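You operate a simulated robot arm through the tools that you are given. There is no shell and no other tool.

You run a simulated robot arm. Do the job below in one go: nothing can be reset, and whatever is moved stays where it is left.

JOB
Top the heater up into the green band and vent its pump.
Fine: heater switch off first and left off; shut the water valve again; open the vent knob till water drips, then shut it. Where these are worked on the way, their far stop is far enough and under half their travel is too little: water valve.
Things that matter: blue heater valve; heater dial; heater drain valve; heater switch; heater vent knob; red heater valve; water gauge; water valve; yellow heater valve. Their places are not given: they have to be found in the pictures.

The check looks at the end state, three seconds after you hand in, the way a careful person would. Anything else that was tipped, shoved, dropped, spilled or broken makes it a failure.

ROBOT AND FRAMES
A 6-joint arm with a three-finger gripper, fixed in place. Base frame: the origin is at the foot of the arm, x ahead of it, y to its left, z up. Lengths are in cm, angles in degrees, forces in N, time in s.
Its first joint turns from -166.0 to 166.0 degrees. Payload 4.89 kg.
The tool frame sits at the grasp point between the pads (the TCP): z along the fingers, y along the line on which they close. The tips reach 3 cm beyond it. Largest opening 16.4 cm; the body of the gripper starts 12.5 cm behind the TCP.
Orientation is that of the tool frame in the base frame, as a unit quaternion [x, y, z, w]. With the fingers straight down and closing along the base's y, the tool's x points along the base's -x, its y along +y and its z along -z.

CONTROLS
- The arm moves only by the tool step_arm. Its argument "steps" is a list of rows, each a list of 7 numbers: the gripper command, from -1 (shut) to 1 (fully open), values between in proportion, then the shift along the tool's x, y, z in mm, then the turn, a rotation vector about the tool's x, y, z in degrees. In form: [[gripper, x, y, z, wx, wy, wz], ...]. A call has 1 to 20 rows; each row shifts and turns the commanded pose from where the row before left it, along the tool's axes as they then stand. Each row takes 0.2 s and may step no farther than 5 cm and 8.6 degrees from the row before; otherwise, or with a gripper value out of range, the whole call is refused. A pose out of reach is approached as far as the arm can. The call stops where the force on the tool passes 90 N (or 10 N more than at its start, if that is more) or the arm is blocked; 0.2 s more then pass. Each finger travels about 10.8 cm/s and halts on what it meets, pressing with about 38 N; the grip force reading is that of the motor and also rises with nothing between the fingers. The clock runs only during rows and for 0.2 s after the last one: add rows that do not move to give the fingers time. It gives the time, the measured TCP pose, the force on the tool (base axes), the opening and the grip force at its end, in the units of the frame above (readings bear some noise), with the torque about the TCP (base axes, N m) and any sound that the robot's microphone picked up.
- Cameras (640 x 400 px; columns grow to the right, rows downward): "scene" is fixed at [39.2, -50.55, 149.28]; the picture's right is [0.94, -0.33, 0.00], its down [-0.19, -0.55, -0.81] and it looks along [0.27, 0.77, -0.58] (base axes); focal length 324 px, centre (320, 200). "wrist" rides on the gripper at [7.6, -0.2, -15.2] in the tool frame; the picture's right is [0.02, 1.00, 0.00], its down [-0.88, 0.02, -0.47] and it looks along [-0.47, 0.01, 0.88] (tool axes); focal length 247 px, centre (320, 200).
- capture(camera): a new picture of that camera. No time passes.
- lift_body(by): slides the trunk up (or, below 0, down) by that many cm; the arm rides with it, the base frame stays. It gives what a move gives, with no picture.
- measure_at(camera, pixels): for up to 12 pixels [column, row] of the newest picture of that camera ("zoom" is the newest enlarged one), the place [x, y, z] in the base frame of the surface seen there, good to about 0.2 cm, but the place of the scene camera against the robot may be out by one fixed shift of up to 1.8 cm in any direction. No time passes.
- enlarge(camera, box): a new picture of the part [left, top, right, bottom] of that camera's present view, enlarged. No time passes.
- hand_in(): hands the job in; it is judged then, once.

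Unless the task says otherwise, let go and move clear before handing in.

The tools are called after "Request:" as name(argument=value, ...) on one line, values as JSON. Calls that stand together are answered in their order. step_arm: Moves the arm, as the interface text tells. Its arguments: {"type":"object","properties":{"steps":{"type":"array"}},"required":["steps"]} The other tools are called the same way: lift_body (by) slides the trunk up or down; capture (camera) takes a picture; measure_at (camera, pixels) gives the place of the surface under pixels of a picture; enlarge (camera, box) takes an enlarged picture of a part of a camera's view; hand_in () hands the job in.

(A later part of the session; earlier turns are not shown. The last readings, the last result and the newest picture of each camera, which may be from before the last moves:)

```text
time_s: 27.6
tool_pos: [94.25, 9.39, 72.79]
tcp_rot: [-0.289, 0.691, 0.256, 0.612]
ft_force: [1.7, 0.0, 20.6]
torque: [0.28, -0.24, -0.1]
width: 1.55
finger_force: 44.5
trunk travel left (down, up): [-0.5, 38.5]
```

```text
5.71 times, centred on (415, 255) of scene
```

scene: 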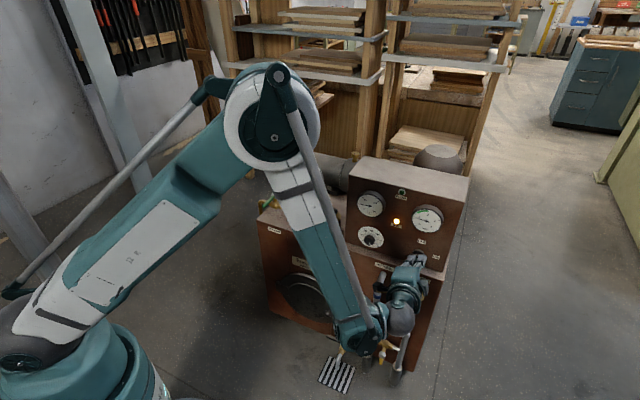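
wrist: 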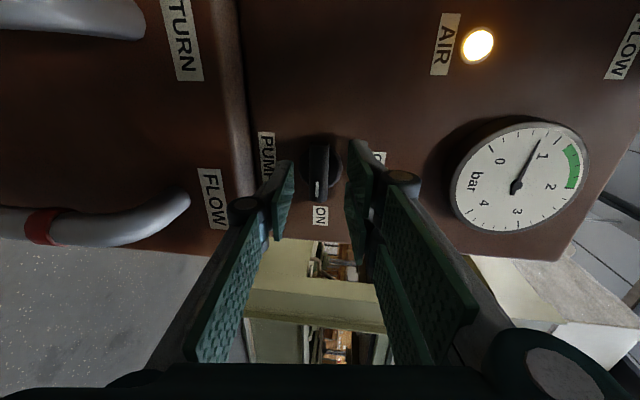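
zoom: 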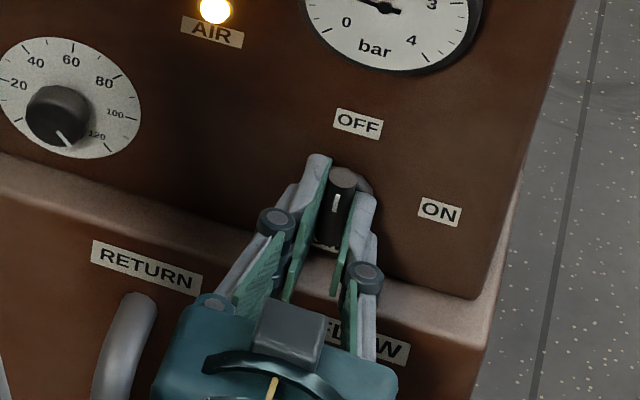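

The white mark now points up at OFF. I'll open the fingers and retreat along the tool axis, then confirm.

Request:
step_arm(steps=[[-0.6, 0, 0, 0, 0, 0, 0], [-0.5, 0, 0, 0, 0, 0, 0], [-0.5, 0, 0, -15, 0, 0, 0], [-0.5, 0, 0, -25, 0, 0, 0], [-0.5, 0, 0, -15, 0, 0, 0]])

Request:
capture(camera="wrist")

Request:
enlarge(camera="scene", box=[380, 180, 460, 280])

```text
time_s: 28.8
tool_pos: [91.79, 5.25, 74.5]
tcp_rot: [-0.288, 0.692, 0.256, 0.61]
ft_force: [0.7, 0.3, -0.4]
torque: [0.01, -0.03, 0.01]
width: 4.12
finger_force: 0.1
out of reach, approached as far as the arm can: row 4, 5
trunk travel left (down, up): [-0.5, 38.5]
```

```text
taken
```

wrist: 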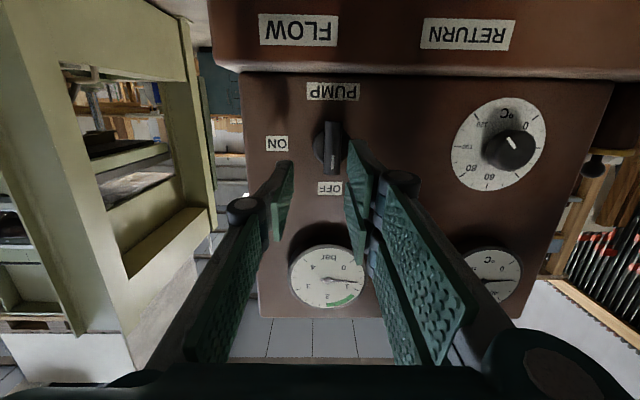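

```text
4.00 times, centred on (420, 230) of scene
```

zoom: 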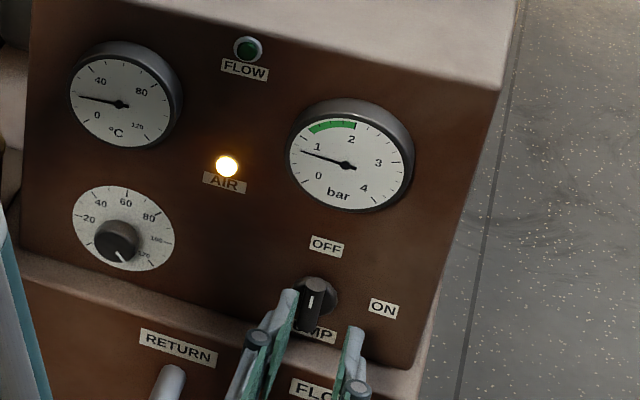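

The switch is confirmed at OFF and the dial is undisturbed. I'll raise the trunk and then pitch the tool back to pointing straight down, clear of the panel.

Request:
lift_body(by=22)

Request:
step_arm(steps=[[-0.5, 0, 0, -15, 0, 8.3, 0], [-0.5, 0, 0, -15, 0, 8.3, 0], [-0.5, 0, 0, -15, 0, 8.3, 0], [-0.5, 0, 0, 0, 0, 8.3, 0], [-0.5, 0, 0, 0, 0, 8.3, 0], [-0.5, 0, 0, 0, 0, 8.3, 0], [-0.5, 0, 0, 0, 0, 8.3, 0], [-0.5, 0, 0, 0, 0, 8.3, 0], [-0.5, 0, 0, 0, 0, 8.3, 0], [-0.5, 0, 0, 0, 0, 8.2, 0]])

Request:
capture(camera="scene")

```text
time_s: 31.1
tool_pos: [91.96, 5.34, 96.39]
tcp_rot: [-0.288, 0.692, 0.256, 0.61]
ft_force: [0.1, -0.4, 0.9]
torque: [-0.01, 0.01, -0.06]
width: 4.11
finger_force: 0.1
trunk travel left (down, up): [-22.5, 16.5]
```

```text
time_s: 33.3
tool_pos: [88.79, 2.03, 97.7]
tcp_rot: [-0.386, 0.922, 0.001, -0.001]
ft_force: [0.0, -0.4, -0.3]
torque: [0.19, -0.06, 0.01]
width: 4.1
finger_force: 0.0
trunk travel left (down, up): [-22.5, 16.5]
```

```text
taken
```

scene: 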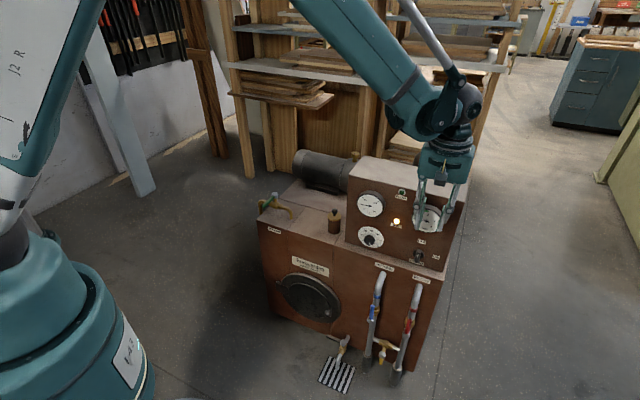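

The tool points straight down in front of the panel at (88.8,2.0,97.7). I'll slide left along the front of the heater to look at the water valve.

Request:
step_arm(steps=[[-0.5, -1.4, 46.2, 0, 0, 0, 0], [-0.5, -1.4, 46.2, 0, 0, 0, 0], [-0.5, -1.4, 46.2, 0, 0, 0, 0], [-0.5, -1.4, 46.2, 0, 0, 0, 0], [-0.5, -1.4, 46.2, 0, 0, 0, 0], [-0.5, -1.4, 46.2, 0, 0, 0, 0], [-0.5, -1.4, 46.2, 0, 0, 0, 0], [-0.5, -1.4, 46.2, 0, 0, 0, 0], [-0.5, -1.4, 46.2, 0, 0, 0, 0], [-0.5, -1.4, 46.2, 0, 0, 0, 0], [-0.5, -1.4, 46.2, 0, 0, 0, 0], [-0.5, -1.4, 46.2, 0, 0, 0, 0], [-0.5, -1.4, 46.2, 0, 0, 0, 0], [-0.5, 0, 0, 0, 0, 0, 0]])

Request:
capture(camera="wrist")

Request:
capture(camera="scene")

```text
time_s: 36.3
tool_pos: [47.04, 45.63, 98.07]
tcp_rot: [-0.387, 0.922, 0.001, 0.0]
ft_force: [-0.3, -0.1, 0.3]
torque: [-0.01, -0.03, 0.01]
width: 4.11
finger_force: 0.0
trunk travel left (down, up): [-22.5, 16.5]
```

```text
taken
```

wrist: 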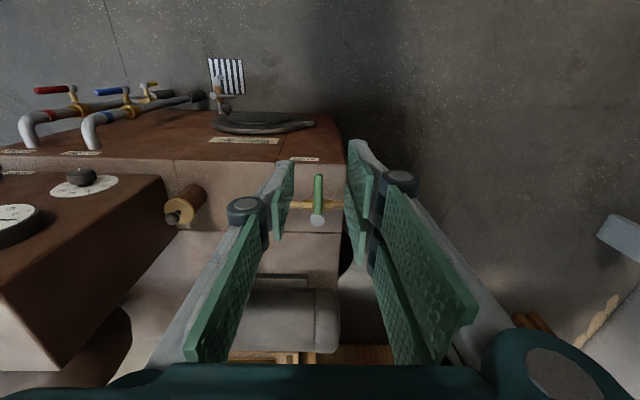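

```text
taken
```

scene: 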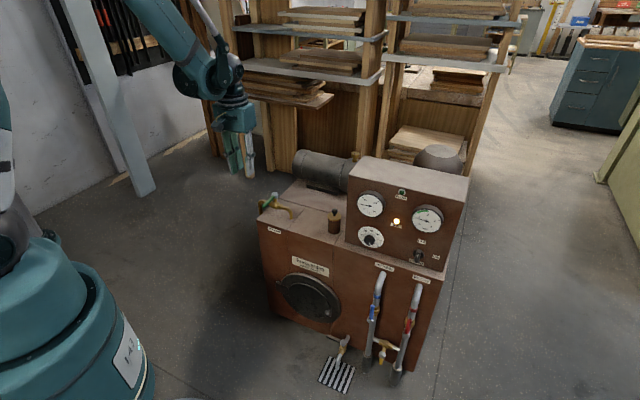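

The valve handle is seen end-on between the fingers at about (318,200). I'll enlarge and measure the handle, hub and pipe.

Request:
enlarge(camera="wrist", box=[270, 150, 370, 250])

Request:
measure_at(camera="zoom", pixels=[[318, 282], [312, 182], [312, 110], [312, 250], [290, 225], [335, 225], [250, 222], [370, 222], [200, 225], [312, 290], [240, 190], [400, 240]])

Request:
enlarge(camera="scene", box=[250, 185, 310, 225])

Request:
measure_at(camera="zoom", pixels=[[270, 85], [258, 120], [155, 205], [205, 165], [272, 150], [275, 205], [230, 190], [315, 215], [400, 240], [430, 330], [120, 165], [370, 320]])

```text
4.00 times, centred on (320, 200) of wrist
```

zoom: 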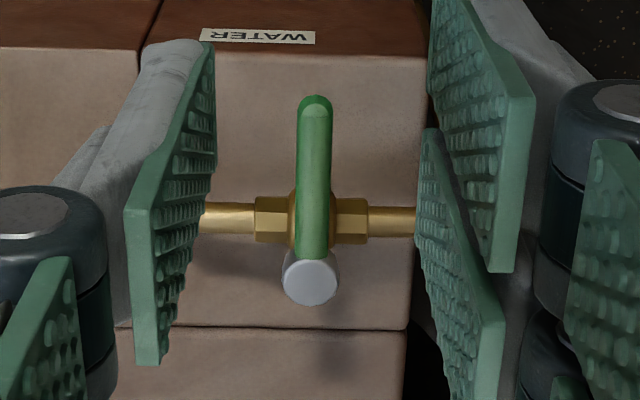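

```text
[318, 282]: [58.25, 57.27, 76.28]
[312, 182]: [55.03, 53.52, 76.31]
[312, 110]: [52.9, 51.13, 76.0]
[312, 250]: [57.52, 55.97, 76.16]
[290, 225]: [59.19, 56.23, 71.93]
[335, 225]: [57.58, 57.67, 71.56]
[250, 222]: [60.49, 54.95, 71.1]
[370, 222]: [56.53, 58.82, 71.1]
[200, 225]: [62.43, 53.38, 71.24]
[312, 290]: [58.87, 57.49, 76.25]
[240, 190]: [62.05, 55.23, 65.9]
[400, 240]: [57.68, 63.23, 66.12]
```

```text
10.00 times, centred on (280, 205) of scene
```

zoom: 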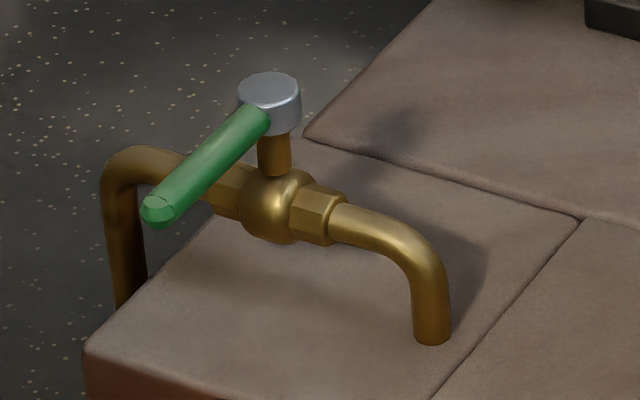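

```text
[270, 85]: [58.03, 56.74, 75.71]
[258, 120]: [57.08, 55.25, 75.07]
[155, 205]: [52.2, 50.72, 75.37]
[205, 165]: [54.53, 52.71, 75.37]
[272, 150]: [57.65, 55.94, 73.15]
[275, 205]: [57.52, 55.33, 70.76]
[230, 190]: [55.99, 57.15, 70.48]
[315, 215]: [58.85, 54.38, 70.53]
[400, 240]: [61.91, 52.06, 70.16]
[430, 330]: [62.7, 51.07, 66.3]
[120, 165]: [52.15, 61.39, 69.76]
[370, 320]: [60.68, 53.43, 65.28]
```

The handle runs from the hub at about (58.5,57.3,76.3) straight toward the front (u≈1.0), 8.9 cm long and 1.5 cm thick, with the pipe tops near z=72. I'll move over it and descend with the fingers straddling it, tips at z≈73.5.

Request:
step_arm(steps=[[-0.5, -33, 0, 0, 0, 0, 0], [-0.5, -33, 0, 0, 0, 0, 0], [-0.5, -32.7, 0, 0, 0, 0, 0], [-0.5, 0, 0, 45, 0, 0, 0], [-0.5, 0, 0, 45, 0, 0, 0], [-0.5, 0, 0, 45, 0, 0, 0], [-0.5, 0, 0, 35, 0, 0, 0], [-0.5, 0, 0, 0, 0, 0, 0]])

Request:
capture(camera="wrist")

Request:
enlarge(camera="scene", box=[220, 140, 320, 230])

```text
time_s: 38.1
tool_pos: [54.11, 52.62, 80.58]
tcp_rot: [-0.386, 0.923, 0.001, 0.0]
ft_force: [0.8, 1.0, -0.6]
torque: [-0.05, 0.08, 0.02]
width: 4.12
finger_force: 0.1
trunk travel left (down, up): [-22.5, 16.5]
```

```text
taken
```

wrist: 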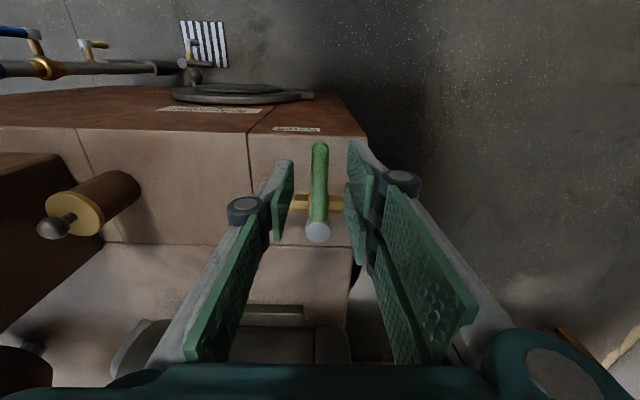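

```text
4.44 times, centred on (270, 185) of scene
```

zoom: 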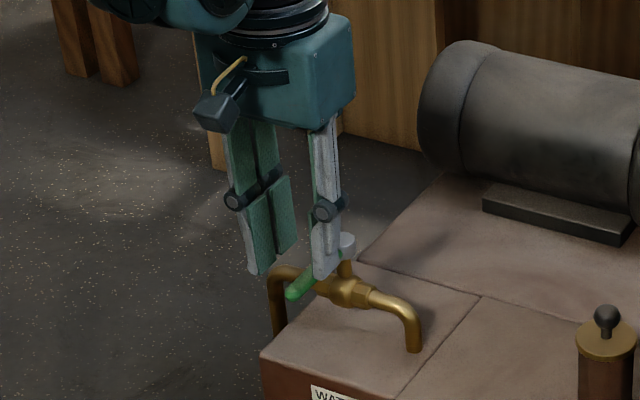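

The handle is centred between the fingers. I'll descend the last 4.1 cm and close gently on it.

Request:
step_arm(steps=[[-0.5, 0, 0, 20, 0, 0, 0], [-0.5, 0, 0, 21, 0, 0, 0], [-0.5, 0, 0, 0, 0, 0, 0], [-0.7, 0, 0, 0, 0, 0, 0], [-0.8, 0, 0, 0, 0, 0, 0], [-0.84, 0, 0, 0, 0, 0, 0], [-0.84, 0, 0, 0, 0, 0, 0]])

Request:
capture(camera="wrist")

Request:
enlarge(camera="scene", box=[220, 140, 320, 230])

```text
time_s: 39.7
tool_pos: [54.04, 52.63, 76.65]
tcp_rot: [-0.386, 0.923, -0.001, -0.001]
ft_force: [0.1, -1.2, -2.4]
torque: [0.08, -0.07, -0.21]
width: 1.45
finger_force: 11.8
trunk travel left (down, up): [-22.5, 16.5]
```

```text
taken
```

wrist: 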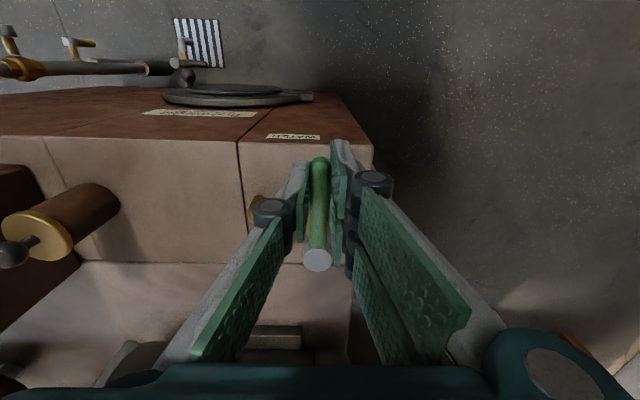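

```text
4.44 times, centred on (270, 185) of scene
```

zoom: 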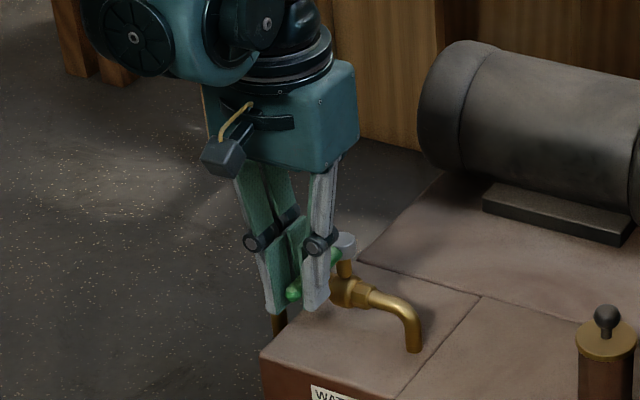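

The handle is gripped (width 1.45). I'll test-turn it 8° toward the spout side (right) and read the torque to find the opening direction.

Request:
step_arm(steps=[[-0.86, -0.16, -4.5, 0, 0, 0, -4], [-0.86, -0.16, -4.5, 0, 0, 0, -4], [-0.86, 0, 0, 0, 0, 0, 0]])

Request:
enlarge(camera="scene", box=[220, 140, 320, 230])

```text
time_s: 40.4
tool_pos: [54.26, 52.69, 76.75]
tcp_rot: [-0.451, 0.892, 0.004, -0.003]
ft_force: [-15.8, 13.3, -2.0]
torque: [0.28, -0.12, -0.31]
width: 1.98
finger_force: 9.4
trunk travel left (down, up): [-22.5, 16.5]
stopped in row 3: the force on the tool passed its limit at 91 N (the readings are from after the stop); the commanded pose is now the measured one
```

```text
4.44 times, centred on (270, 185) of scene
```

zoom: 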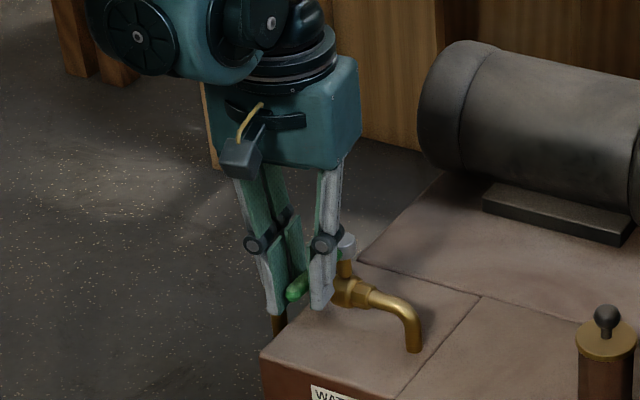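

The valve resisted at once (91 N) in that direction, so the closed stop is there and it opens to the left. I'll undo the twist, then check that the grip is aligned again.

Request:
step_arm(steps=[[-0.86, 0, 0.6, 0, 0, 0, 4.3], [-0.86, 0, 0.6, 0, 0, 0, 4.3], [-0.86, 0, 0, 0, 0, 0, 0]])

Request:
capture(camera="wrist")

Request:
enlarge(camera="scene", box=[400, 190, 460, 240])

```text
time_s: 41.2
tool_pos: [54.38, 52.6, 76.76]
tcp_rot: [-0.383, 0.924, 0.004, -0.002]
ft_force: [-13.5, 6.4, 0.9]
torque: [0.08, 0.2, 0.09]
width: 1.75
finger_force: 7.1
trunk travel left (down, up): [-22.5, 16.5]
```

```text
taken
```

wrist: 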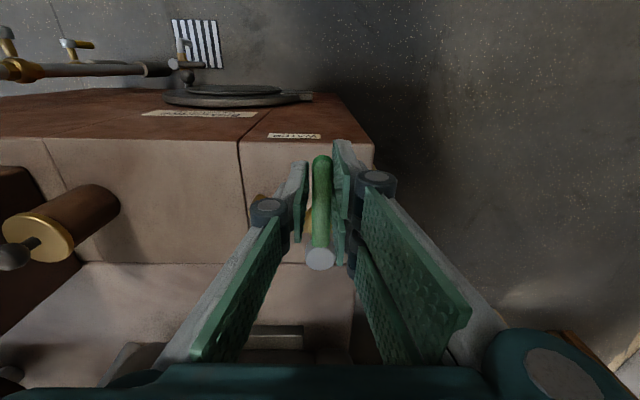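

```text
8.00 times, centred on (430, 215) of scene
```

zoom: 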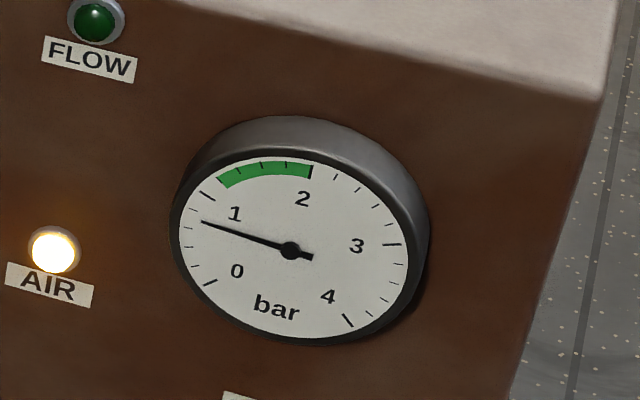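

The tool is about 2.5 mm right of the handle line, and the gauge still reads about 0.74. I'll swing the handle left about its hub in 8° steps, checking after the first 32°.

Request:
step_arm(steps=[[-0.88, 0, 2.5, 0, 0, 0, 0], [-0.88, -0.6, 8.9, 0, 0, 0, 8], [-0.88, -0.6, 8.9, 0, 0, 0, 8], [-0.88, -0.6, 8.9, 0, 0, 0, 8], [-0.88, -0.6, 8.9, 0, 0, 0, 8]])

Request:
capture(camera="wrist")

Request:
enlarge(camera="scene", box=[400, 190, 460, 240])

Request:
enlarge(camera="scene", box=[220, 140, 320, 230])

```text
time_s: 42.4
tool_pos: [52.56, 55.75, 76.8]
tcp_rot: [-0.113, 0.994, 0.003, -0.002]
ft_force: [-3.4, -10.9, -14.4]
torque: [0.06, -0.68, -0.41]
width: 1.38
finger_force: 45.6
trunk travel left (down, up): [-22.5, 16.5]
```

```text
taken
```

wrist: 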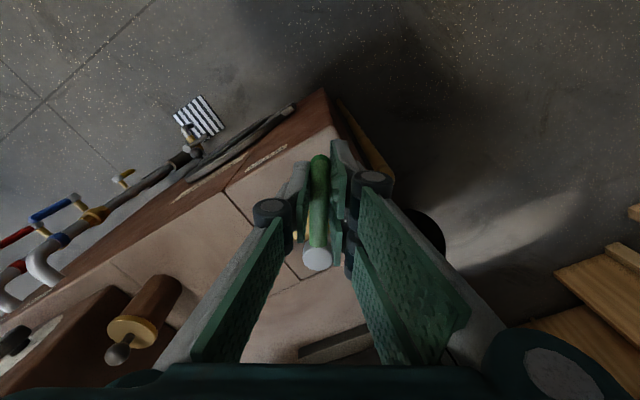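

```text
8.00 times, centred on (430, 215) of scene
```

zoom: 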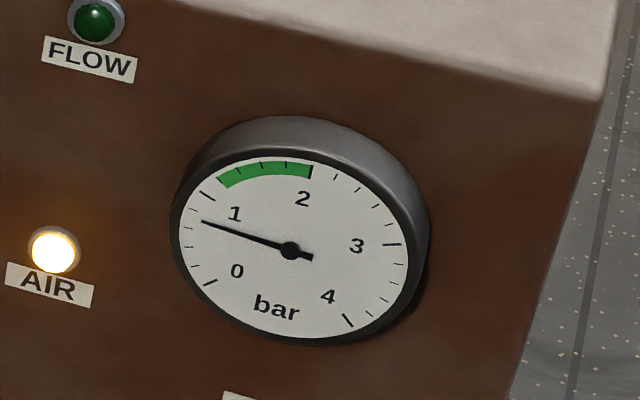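

```text
4.44 times, centred on (270, 185) of scene
```

zoom: 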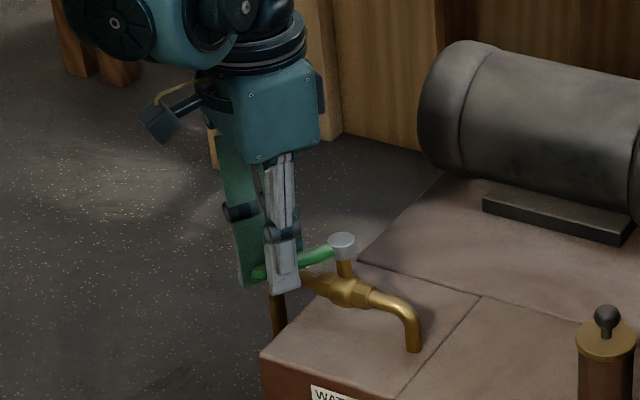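

The handle swings freely to the left (about 32° so far) and the gauge has not moved yet. I'll continue another 32°.

Request:
step_arm(steps=[[-0.88, -0.6, 8.9, 0, 0, 0, 8], [-0.88, -0.6, 8.9, 0, 0, 0, 8], [-0.88, -0.6, 8.9, 0, 0, 0, 8], [-0.88, -0.6, 8.9, 0, 0, 0, 8]])

Request:
enlarge(camera="scene", box=[400, 190, 460, 240])

Request:
enlarge(camera="scene", box=[220, 140, 320, 230])

```text
time_s: 43.4
tool_pos: [52.69, 59.43, 76.69]
tcp_rot: [0.166, 0.986, 0.002, -0.004]
ft_force: [15.2, -3.7, -13.2]
torque: [-0.26, -0.83, 0.2]
width: 1.38
finger_force: 44.9
trunk travel left (down, up): [-22.5, 16.5]
```

```text
8.00 times, centred on (430, 215) of scene
```

zoom: 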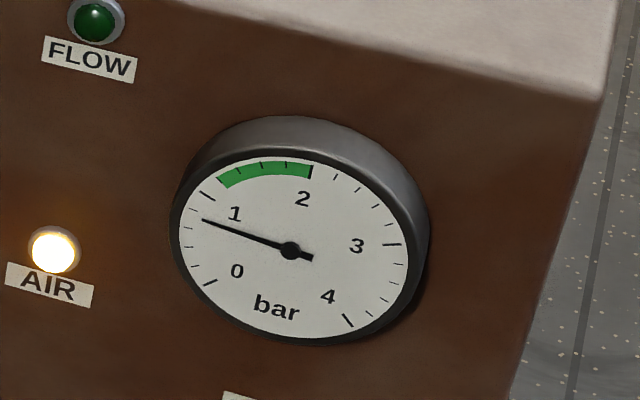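

```text
4.44 times, centred on (270, 185) of scene
```

zoom: 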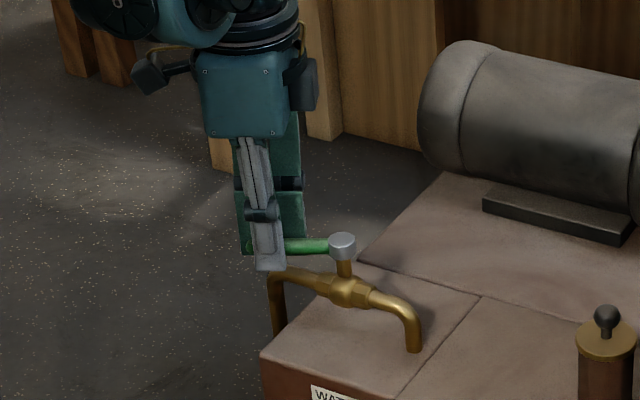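

At about 64° open the needle is just starting to move (tip (201,222) to (201,219)). I'll finish opening to about 88°.

Request:
step_arm(steps=[[-0.88, -0.6, 8.9, 0, 0, 0, 8], [-0.88, -0.6, 8.9, 0, 0, 0, 8], [-0.88, -0.6, 8.9, 0, 0, 0, 8]])

Request:
enlarge(camera="scene", box=[400, 190, 460, 240])

Request:
enlarge(camera="scene", box=[220, 140, 320, 230])

```text
time_s: 44.2
tool_pos: [53.96, 61.64, 76.73]
tcp_rot: [0.367, 0.93, 0.002, -0.004]
ft_force: [27.6, -12.0, 7.2]
torque: [-0.39, -0.59, 0.72]
width: 1.39
finger_force: 44.9
trunk travel left (down, up): [-22.5, 16.5]
```

```text
8.00 times, centred on (430, 215) of scene
```

zoom: 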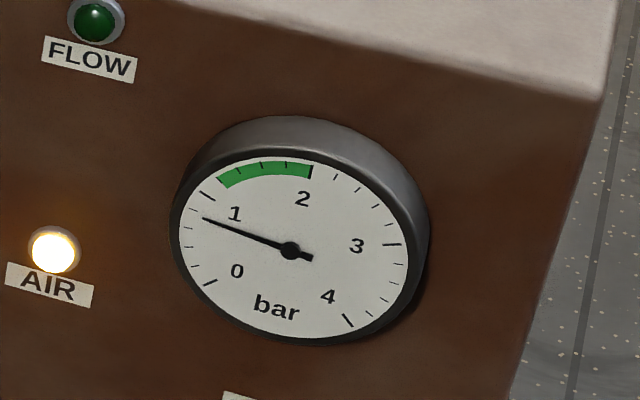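

```text
4.44 times, centred on (270, 185) of scene
```

zoom: 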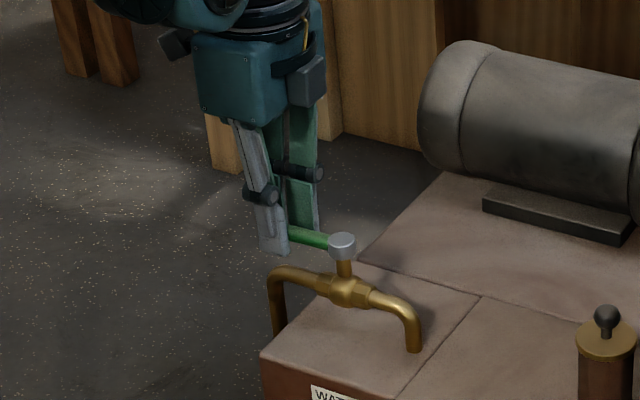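

The handle is now nearly in line with the pipe and the needle is slowly rising. I'll wait one second and read the gauge again.

Request:
step_arm(steps=[[-0.88, 0, 0, 0, 0, 0, 0], [-0.88, 0, 0, 0, 0, 0, 0], [-0.88, 0, 0, 0, 0, 0, 0], [-0.88, 0, 0, 0, 0, 0, 0], [-0.88, 0, 0, 0, 0, 0, 0]])

Request:
enlarge(camera="scene", box=[400, 190, 460, 240])

```text
time_s: 45.4
tool_pos: [53.94, 61.6, 76.59]
tcp_rot: [0.366, 0.93, 0.001, -0.005]
ft_force: [31.7, -7.2, 13.1]
torque: [-0.17, -0.51, 0.94]
width: 1.42
finger_force: 44.7
trunk travel left (down, up): [-22.5, 16.5]
```

```text
8.00 times, centred on (430, 215) of scene
```

zoom: 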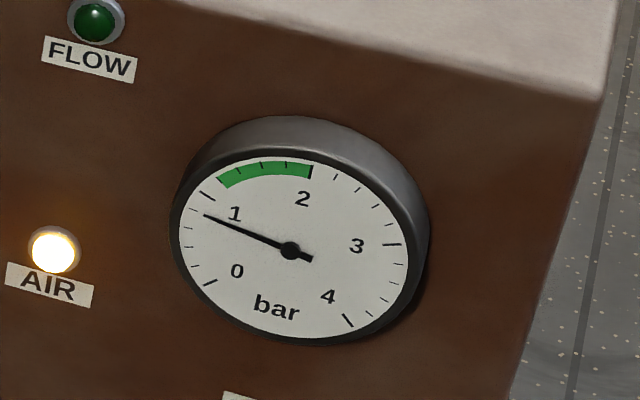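

The gauge rises about 0.03 bar/s with the valve open (now about 0.80). I'll wait 4 s at a time and keep reading.

Request:
step_arm(steps=[[-0.88, 0, 0, 0, 0, 0, 0], [-0.88, 0, 0, 0, 0, 0, 0], [-0.88, 0, 0, 0, 0, 0, 0], [-0.88, 0, 0, 0, 0, 0, 0], [-0.88, 0, 0, 0, 0, 0, 0], [-0.88, 0, 0, 0, 0, 0, 0], [-0.88, 0, 0, 0, 0, 0, 0], [-0.88, 0, 0, 0, 0, 0, 0], [-0.88, 0, 0, 0, 0, 0, 0], [-0.88, 0, 0, 0, 0, 0, 0], [-0.88, 0, 0, 0, 0, 0, 0], [-0.88, 0, 0, 0, 0, 0, 0], [-0.88, 0, 0, 0, 0, 0, 0], [-0.88, 0, 0, 0, 0, 0, 0], [-0.88, 0, 0, 0, 0, 0, 0], [-0.88, 0, 0, 0, 0, 0, 0], [-0.88, 0, 0, 0, 0, 0, 0], [-0.88, 0, 0, 0, 0, 0, 0], [-0.88, 0, 0, 0, 0, 0, 0], [-0.88, 0, 0, 0, 0, 0, 0]])

Request:
enlarge(camera="scene", box=[400, 190, 460, 240])

```text
time_s: 49.6
tool_pos: [54.04, 61.55, 76.68]
tcp_rot: [0.366, 0.931, 0.002, -0.005]
ft_force: [22.7, -1.0, 9.6]
torque: [0.0, -0.28, 0.96]
width: 1.4
finger_force: 44.4
trunk travel left (down, up): [-22.5, 16.5]
```

```text
8.00 times, centred on (430, 215) of scene
```

zoom: 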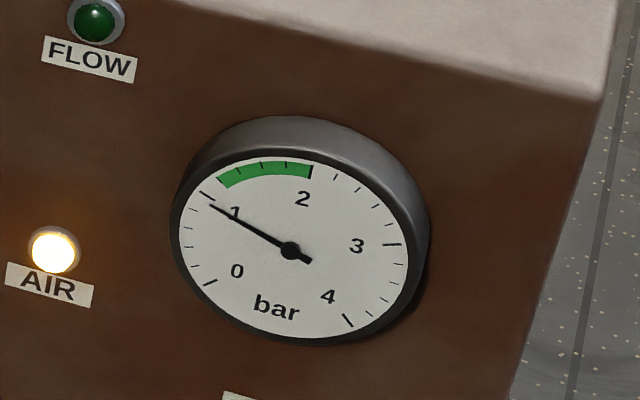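

The needle is at about 0.93, steady at 0.03 bar/s. I'll wait about 8 s more and read again.

Request:
step_arm(steps=[[-0.88, 0, 0, 0, 0, 0, 0], [-0.88, 0, 0, 0, 0, 0, 0], [-0.88, 0, 0, 0, 0, 0, 0], [-0.88, 0, 0, 0, 0, 0, 0], [-0.88, 0, 0, 0, 0, 0, 0], [-0.88, 0, 0, 0, 0, 0, 0], [-0.88, 0, 0, 0, 0, 0, 0], [-0.88, 0, 0, 0, 0, 0, 0], [-0.88, 0, 0, 0, 0, 0, 0], [-0.88, 0, 0, 0, 0, 0, 0], [-0.88, 0, 0, 0, 0, 0, 0], [-0.88, 0, 0, 0, 0, 0, 0], [-0.88, 0, 0, 0, 0, 0, 0], [-0.88, 0, 0, 0, 0, 0, 0], [-0.88, 0, 0, 0, 0, 0, 0], [-0.88, 0, 0, 0, 0, 0, 0], [-0.88, 0, 0, 0, 0, 0, 0], [-0.88, 0, 0, 0, 0, 0, 0], [-0.88, 0, 0, 0, 0, 0, 0], [-0.88, 0, 0, 0, 0, 0, 0]])

Request:
step_arm(steps=[[-0.88, 0, 0, 0, 0, 0, 0], [-0.88, 0, 0, 0, 0, 0, 0], [-0.88, 0, 0, 0, 0, 0, 0], [-0.88, 0, 0, 0, 0, 0, 0], [-0.88, 0, 0, 0, 0, 0, 0], [-0.88, 0, 0, 0, 0, 0, 0], [-0.88, 0, 0, 0, 0, 0, 0], [-0.88, 0, 0, 0, 0, 0, 0], [-0.88, 0, 0, 0, 0, 0, 0], [-0.88, 0, 0, 0, 0, 0, 0], [-0.88, 0, 0, 0, 0, 0, 0], [-0.88, 0, 0, 0, 0, 0, 0], [-0.88, 0, 0, 0, 0, 0, 0], [-0.88, 0, 0, 0, 0, 0, 0], [-0.88, 0, 0, 0, 0, 0, 0], [-0.88, 0, 0, 0, 0, 0, 0], [-0.88, 0, 0, 0, 0, 0, 0], [-0.88, 0, 0, 0, 0, 0, 0], [-0.88, 0, 0, 0, 0, 0, 0], [-0.88, 0, 0, 0, 0, 0, 0]])

Request:
enlarge(camera="scene", box=[400, 190, 460, 240])

```text
time_s: 53.8
tool_pos: [53.92, 61.69, 76.73]
tcp_rot: [0.367, 0.93, 0.002, -0.005]
ft_force: [18.4, 1.9, 7.0]
torque: [0.02, -0.25, 0.89]
width: 1.41
finger_force: 44.7
trunk travel left (down, up): [-22.5, 16.5]
```

```text
time_s: 58.0
tool_pos: [53.84, 61.56, 76.62]
tcp_rot: [0.367, 0.93, 0.002, -0.005]
ft_force: [15.3, 3.4, 3.8]
torque: [0.04, -0.19, 0.83]
width: 1.39
finger_force: 45.0
trunk travel left (down, up): [-22.5, 16.5]
```

```text
8.00 times, centred on (430, 215) of scene
```

zoom: 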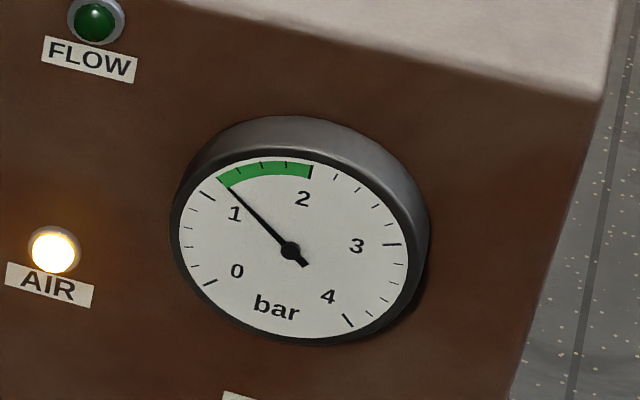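

The needle has reached the start of the green band (about 1.2 at (220,180)). I'll wait another 8.4 s to reach about 1.47.

Request:
step_arm(steps=[[-0.88, 0, 0, 0, 0, 0, 0], [-0.88, 0, 0, 0, 0, 0, 0], [-0.88, 0, 0, 0, 0, 0, 0], [-0.88, 0, 0, 0, 0, 0, 0], [-0.88, 0, 0, 0, 0, 0, 0], [-0.88, 0, 0, 0, 0, 0, 0], [-0.88, 0, 0, 0, 0, 0, 0], [-0.88, 0, 0, 0, 0, 0, 0], [-0.88, 0, 0, 0, 0, 0, 0], [-0.88, 0, 0, 0, 0, 0, 0], [-0.88, 0, 0, 0, 0, 0, 0], [-0.88, 0, 0, 0, 0, 0, 0], [-0.88, 0, 0, 0, 0, 0, 0], [-0.88, 0, 0, 0, 0, 0, 0], [-0.88, 0, 0, 0, 0, 0, 0], [-0.88, 0, 0, 0, 0, 0, 0], [-0.88, 0, 0, 0, 0, 0, 0], [-0.88, 0, 0, 0, 0, 0, 0], [-0.88, 0, 0, 0, 0, 0, 0], [-0.88, 0, 0, 0, 0, 0, 0]])

Request:
step_arm(steps=[[-0.88, 0, 0, 0, 0, 0, 0], [-0.88, 0, 0, 0, 0, 0, 0], [-0.88, 0, 0, 0, 0, 0, 0], [-0.88, 0, 0, 0, 0, 0, 0], [-0.88, 0, 0, 0, 0, 0, 0], [-0.88, 0, 0, 0, 0, 0, 0], [-0.88, 0, 0, 0, 0, 0, 0], [-0.88, 0, 0, 0, 0, 0, 0], [-0.88, 0, 0, 0, 0, 0, 0], [-0.88, 0, 0, 0, 0, 0, 0], [-0.88, 0, 0, 0, 0, 0, 0], [-0.88, 0, 0, 0, 0, 0, 0], [-0.88, 0, 0, 0, 0, 0, 0], [-0.88, 0, 0, 0, 0, 0, 0], [-0.88, 0, 0, 0, 0, 0, 0], [-0.88, 0, 0, 0, 0, 0, 0], [-0.88, 0, 0, 0, 0, 0, 0], [-0.88, 0, 0, 0, 0, 0, 0], [-0.88, 0, 0, 0, 0, 0, 0], [-0.88, 0, 0, 0, 0, 0, 0]])

Request:
enlarge(camera="scene", box=[400, 190, 460, 240])

```text
time_s: 62.2
tool_pos: [54.03, 61.56, 76.69]
tcp_rot: [0.366, 0.931, 0.002, -0.005]
ft_force: [12.0, 5.6, 3.3]
torque: [0.06, -0.13, 0.81]
width: 1.39
finger_force: 44.8
trunk travel left (down, up): [-22.5, 16.5]
```

```text
time_s: 66.4
tool_pos: [53.84, 61.71, 76.7]
tcp_rot: [0.366, 0.931, 0.002, -0.005]
ft_force: [11.3, 6.6, 0.7]
torque: [0.08, -0.16, 0.78]
width: 1.39
finger_force: 44.8
trunk travel left (down, up): [-22.5, 16.5]
```

```text
8.00 times, centred on (430, 215) of scene
```

zoom: 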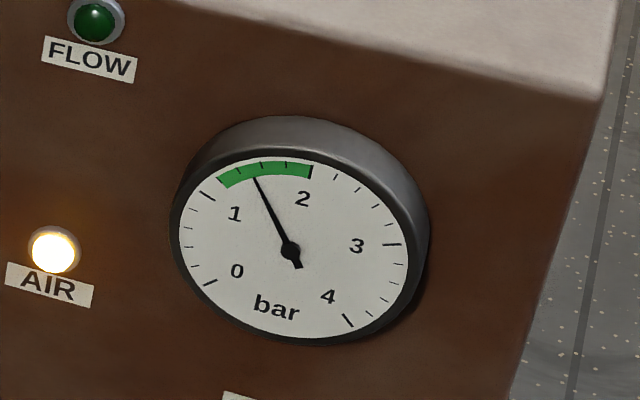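

The needle is at about 1.5. I'll wait 2 s more and then swing the handle back to closed along the same arc.

Request:
step_arm(steps=[[-0.88, 0, 0, 0, 0, 0, 0], [-0.88, 0, 0, 0, 0, 0, 0], [-0.88, 0, 0, 0, 0, 0, 0], [-0.88, 0, 0, 0, 0, 0, 0], [-0.88, 0, 0, 0, 0, 0, 0], [-0.88, 0, 0, 0, 0, 0, 0], [-0.88, 0, 0, 0, 0, 0, 0], [-0.88, 0, 0, 0, 0, 0, 0], [-0.88, -0.6, -8.9, 0, 0, 0, -8], [-0.88, -0.6, -8.9, 0, 0, 0, -8], [-0.88, -0.6, -8.9, 0, 0, 0, -8], [-0.88, -0.6, -8.9, 0, 0, 0, -8], [-0.88, -0.6, -8.9, 0, 0, 0, -8], [-0.88, -0.6, -8.9, 0, 0, 0, -8], [-0.88, -0.6, -8.9, 0, 0, 0, -8], [-0.88, -0.6, -8.9, 0, 0, 0, -8], [-0.88, -0.6, -8.9, 0, 0, 0, -8], [-0.88, -0.6, -8.9, 0, 0, 0, -8], [-0.88, -0.6, -8.9, 0, 0, 0, -8]])

Request:
enlarge(camera="scene", box=[400, 190, 460, 240])

Request:
capture(camera="wrist")

Request:
enlarge(camera="scene", box=[220, 140, 320, 230])

```text
time_s: 70.4
tool_pos: [54.15, 52.71, 76.74]
tcp_rot: [-0.384, 0.923, 0.004, -0.002]
ft_force: [-8.1, -22.4, -5.8]
torque: [-0.76, 0.55, -0.7]
width: 1.42
finger_force: 45.3
trunk travel left (down, up): [-22.5, 16.5]
```

```text
8.00 times, centred on (430, 215) of scene
```

zoom: 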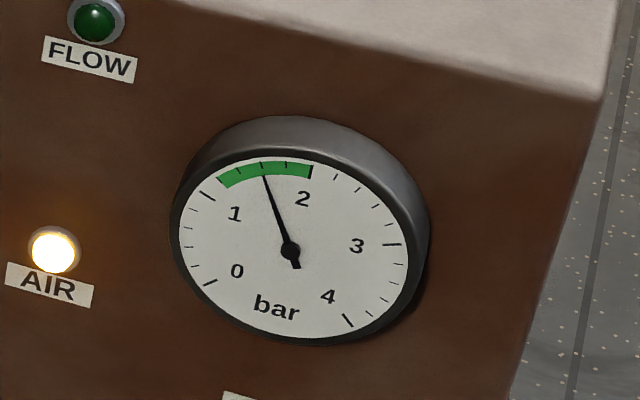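

```text
taken
```

wrist: 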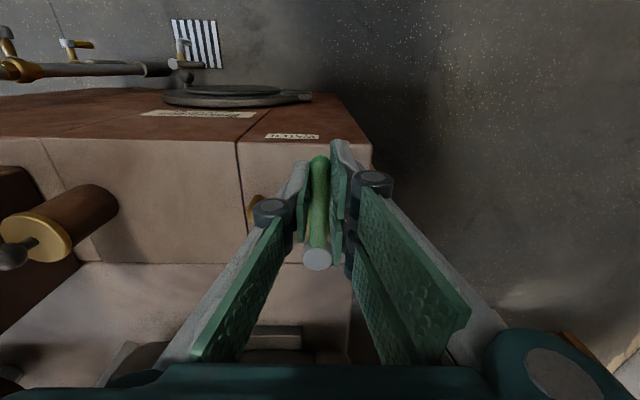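

```text
4.44 times, centred on (270, 185) of scene
```

zoom: 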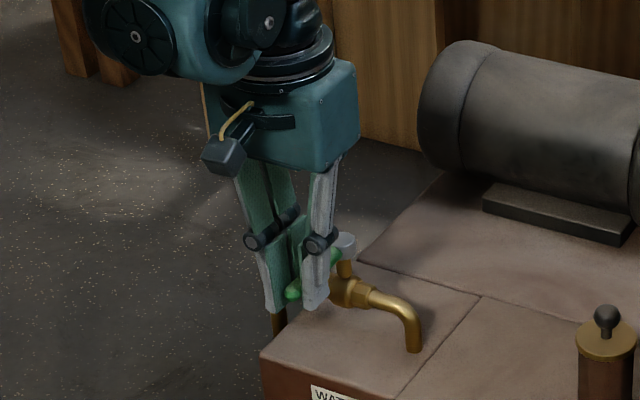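

The needle stands at 1.6 and the handle is back at its closed direction. I'll nudge it onto the closed stop and wait a bit to check that the gauge holds.

Request:
step_arm(steps=[[-0.88, 0, -1.5, 0, 0, 0, -1], [-0.88, 0, -1.5, 0, 0, 0, -1], [-0.88, 0, 0, 0, 0, 0, 0], [-0.88, 0, 0, 0, 0, 0, 0], [-0.88, 0, 0, 0, 0, 0, 0], [-0.88, 0, 0, 0, 0, 0, 0], [-0.88, 0, 0, 0, 0, 0, 0], [-0.88, 0, 0, 0, 0, 0, 0], [-0.88, 0, 0, 0, 0, 0, 0], [-0.88, 0, 0, 0, 0, 0, 0]])

Request:
enlarge(camera="scene", box=[400, 190, 460, 240])

```text
time_s: 72.6
tool_pos: [54.23, 52.69, 76.76]
tcp_rot: [-0.399, 0.917, 0.005, -0.003]
ft_force: [-44.1, 19.1, 9.7]
torque: [0.25, 0.57, -1.18]
width: 1.45
finger_force: 45.2
trunk travel left (down, up): [-22.5, 16.5]
```

```text
8.00 times, centred on (430, 215) of scene
```

zoom: 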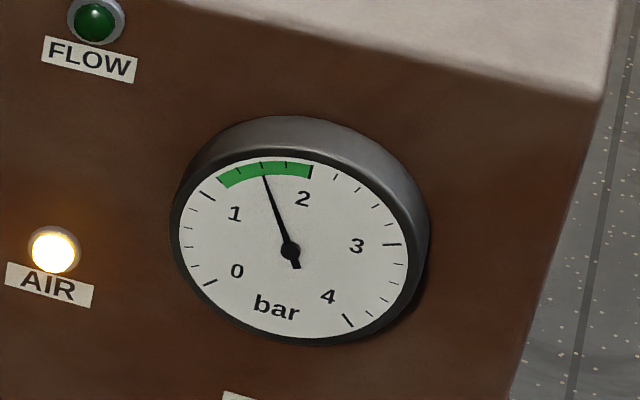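

The handle is on its stop (about 45 N reaction) and the gauge holds at 1.6. I'll relax the push, open the fingers and rise straight up.

Request:
step_arm(steps=[[-0.88, 0, 2.5, 0, 0, 0, 1], [-0.7, 0, 0, 0, 0, 0, 0], [-0.5, 0, 0, 0, 0, 0, 0], [-0.5, 0, 0, 0, 0, 0, 0], [-0.5, 0, 0, -25, 0, 0, 0], [-0.5, 0, 0, -40, 0, 0, 0], [-0.5, 0, 0, -45, 0, 0, 0], [-0.5, 0, 0, -45, 0, 0, 0], [-0.5, 0, 0, -45, 0, 0, 0], [-0.5, 0, 0, -45, 0, 0, 0], [-0.5, 0, 0, 0, 0, 0, 0]])

Request:
capture(camera="wrist")

Request:
capture(camera="scene")

Request:
enlarge(camera="scene", box=[250, 185, 310, 225])

```text
time_s: 75.0
tool_pos: [54.52, 52.47, 101.46]
tcp_rot: [-0.39, 0.921, 0.005, -0.002]
ft_force: [-0.9, -0.2, -0.4]
torque: [0.08, -0.07, -0.01]
width: 4.11
finger_force: 0.1
trunk travel left (down, up): [-22.5, 16.5]
```

```text
taken
```

wrist: 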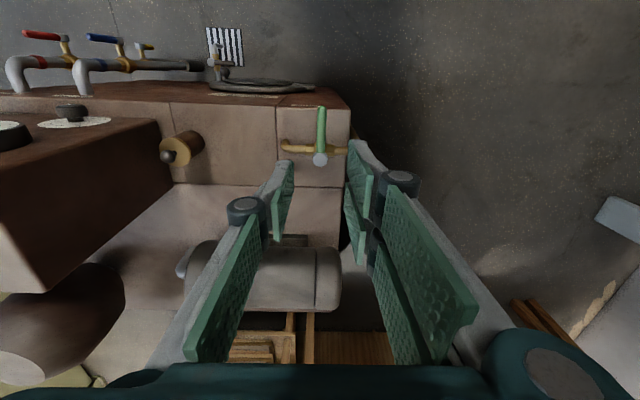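

```text
taken
```

scene: 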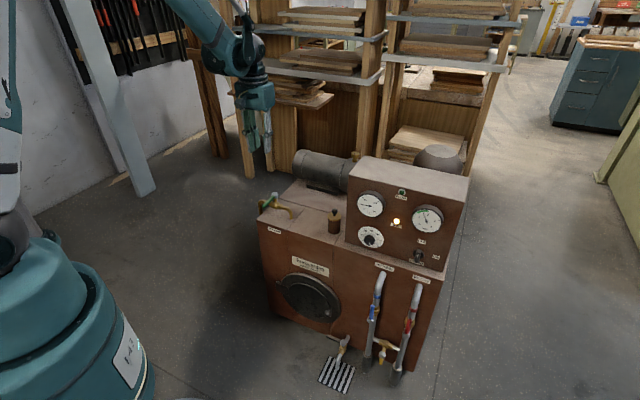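

```text
10.00 times, centred on (280, 205) of scene
```

zoom: 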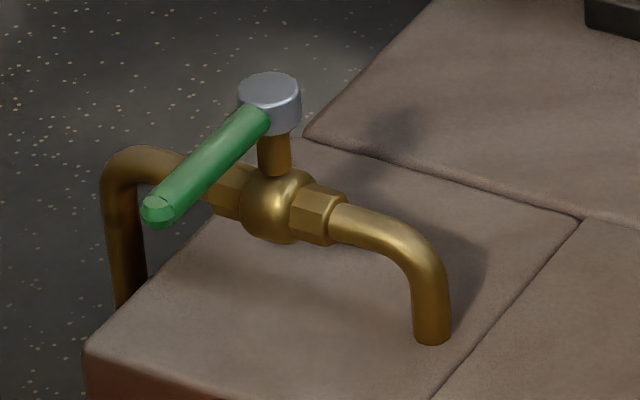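

The valve handle looks exactly as at the start (closed). Next I'll move toward the pump's vent knob near (94,61,86) to view it from above.

Request:
step_arm(steps=[[-0.5, -32.3, -35.8, -5.8, 0, 0, 0], [-0.5, -32.3, -35.8, -5.8, 0, 0, 0], [-0.5, -32.3, -35.8, -5.8, 0, 0, 0], [-0.5, -32.3, -35.8, -5.8, 0, 0, 0], [-0.5, -32.3, -35.8, -5.8, 0, 0, 0], [-0.5, -32.3, -35.8, -5.8, 0, 0, 0], [-0.5, 0, 0, 0, 0, 0, 0]])

Request:
capture(camera="wrist")

Request:
capture(camera="scene")

```text
time_s: 76.6
tool_pos: [83.64, 51.63, 104.34]
tcp_rot: [-0.391, 0.92, 0.004, -0.003]
ft_force: [1.0, -0.1, -0.6]
torque: [0.01, 0.1, -0.04]
width: 4.11
finger_force: 0.1
trunk travel left (down, up): [-22.5, 16.5]
```

```text
taken
```

wrist: 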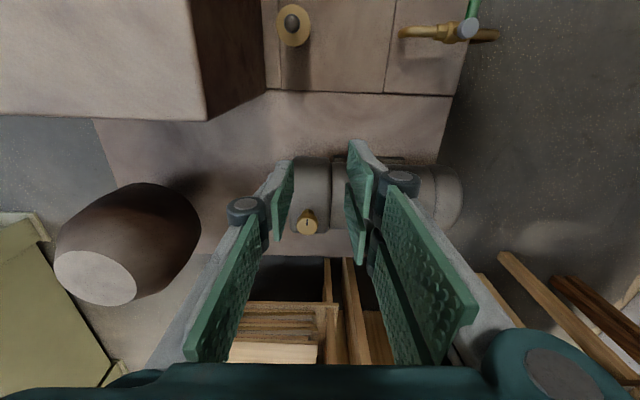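

```text
taken
```

scene: 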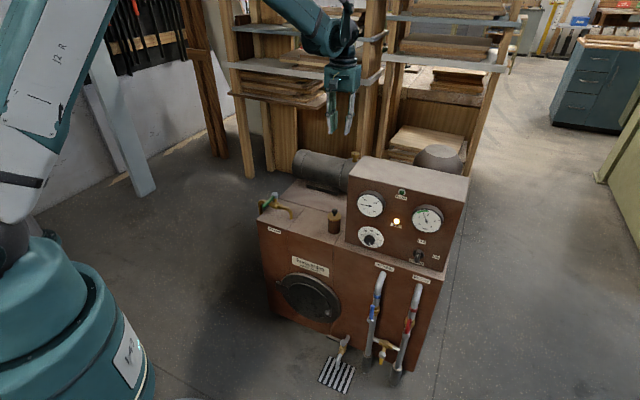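

The knob is in view at (308,222), with the panel box corner at (205,120) and wooden shelves behind at (290,330). I'll measure these to plan a clear approach.

Request:
enlarge(camera="wrist", box=[270, 180, 350, 250])

Request:
measure_at(camera="zoom", pixels=[[300, 255], [300, 230], [260, 255], [335, 255], [300, 285], [300, 300], [300, 180], [220, 255], [400, 255], [300, 340]])

Request:
measure_at(camera="wrist", pixels=[[205, 118], [190, 5], [120, 115], [120, 190], [95, 275], [290, 255], [290, 308], [330, 340], [240, 355], [350, 265], [215, 215], [440, 195]])

```text
5.71 times, centred on (310, 215) of wrist
```

zoom: 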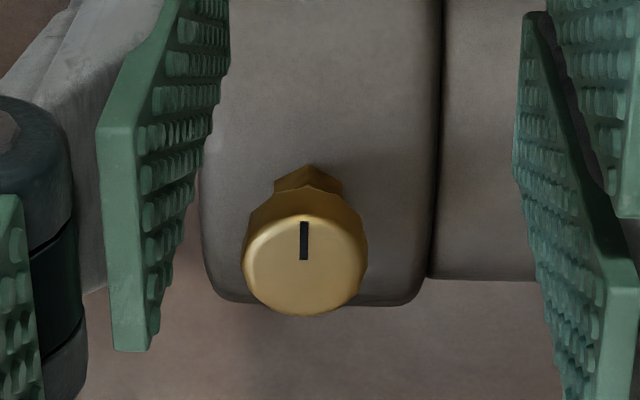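

```text
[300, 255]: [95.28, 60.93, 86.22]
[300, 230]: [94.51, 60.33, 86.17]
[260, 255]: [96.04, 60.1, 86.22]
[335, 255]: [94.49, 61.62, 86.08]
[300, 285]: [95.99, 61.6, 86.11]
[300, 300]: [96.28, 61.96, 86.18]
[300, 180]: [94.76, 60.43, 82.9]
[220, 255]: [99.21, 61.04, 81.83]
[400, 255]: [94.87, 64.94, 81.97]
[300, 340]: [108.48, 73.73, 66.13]
```

```text
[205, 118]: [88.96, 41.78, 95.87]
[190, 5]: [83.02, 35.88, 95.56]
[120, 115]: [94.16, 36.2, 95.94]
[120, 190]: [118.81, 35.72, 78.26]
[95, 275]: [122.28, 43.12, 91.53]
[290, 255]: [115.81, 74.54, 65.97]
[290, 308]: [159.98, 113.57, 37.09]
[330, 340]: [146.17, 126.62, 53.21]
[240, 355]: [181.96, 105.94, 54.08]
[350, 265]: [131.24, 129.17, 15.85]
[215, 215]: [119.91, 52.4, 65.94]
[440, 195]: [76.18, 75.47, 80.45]
```

The knob is centred at about (95.4,61.05), top at z=86.2, 3.65 cm across, and its mark points to the front; surroundings are clear. I'll raise the trunk for reach and move the tool above the knob.

Request:
lift_body(by=13)

Request:
step_arm(steps=[[-0.3, -37.3, -4.8, 0, 0, 0, 0], [-0.3, -37.3, -4.8, 0, 0, 0, 0], [-0.3, -37.3, -4.8, 0, 0, 0, 0], [-0.3, -37.3, -4.8, 0, 0, 0, 0], [-0.3, 0, 0, 40, 0, 0, 0], [-0.3, 0, 0, 40, 0, 0, 0], [-0.3, 0, 0, 40, 0, 0, 0], [-0.3, 0, 0, 0, 0, 0, 0]])

Request:
capture(camera="wrist")

Request:
capture(camera="scene")

```text
time_s: 78.2
tool_pos: [83.49, 51.66, 117.33]
tcp_rot: [-0.39, 0.921, 0.004, -0.002]
ft_force: [0.6, 0.1, 0.8]
torque: [-0.02, 0.0, 0.01]
width: 4.05
finger_force: 0.1
trunk travel left (down, up): [-35.5, 3.5]
```

```text
time_s: 80.0
tool_pos: [95.35, 61.08, 105.12]
tcp_rot: [-0.391, 0.921, 0.005, -0.003]
ft_force: [0.9, -0.1, -1.4]
torque: [-0.04, 0.08, 0.02]
width: 5.76
finger_force: 0.1
trunk travel left (down, up): [-35.5, 3.5]
```

```text
taken
```

wrist: 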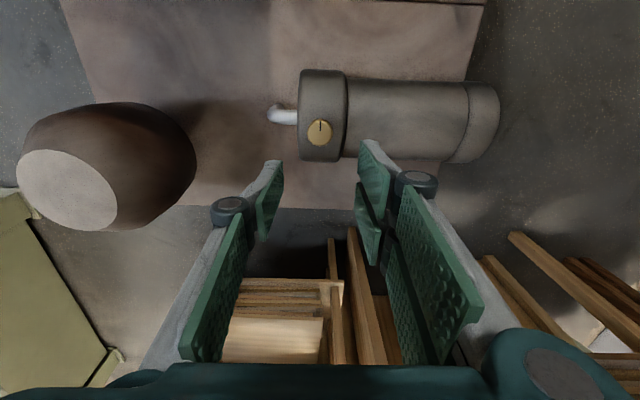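

```text
taken
```

scene: 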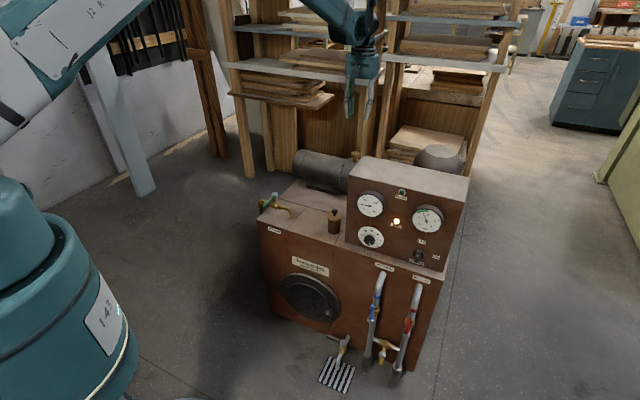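

The vertical tool reaches above the knob, which is now at (320,132). I'll re-measure its centre from here.

Request:
enlarge(camera="wrist", box=[280, 100, 360, 165])

Request:
measure_at(camera="zoom", pixels=[[320, 200], [250, 200], [380, 200], [320, 130], [320, 250], [318, 280], [200, 200], [440, 200]])

```text
6.15 times, centred on (320, 132) of wrist
```

zoom: 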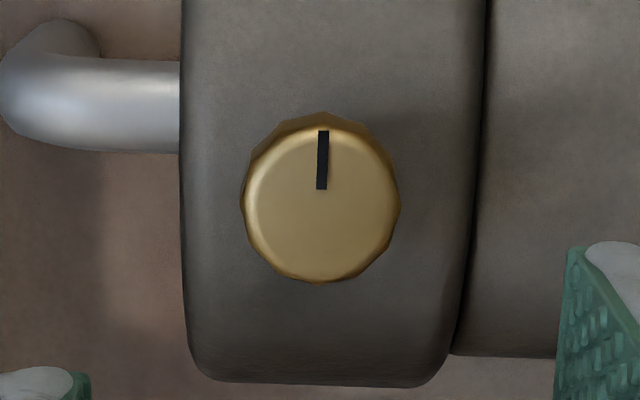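

```text
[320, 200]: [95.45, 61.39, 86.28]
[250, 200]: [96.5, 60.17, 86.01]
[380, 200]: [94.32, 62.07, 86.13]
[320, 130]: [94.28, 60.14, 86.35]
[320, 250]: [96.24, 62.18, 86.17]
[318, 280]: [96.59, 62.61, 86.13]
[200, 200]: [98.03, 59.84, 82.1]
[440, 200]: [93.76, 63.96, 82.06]
```

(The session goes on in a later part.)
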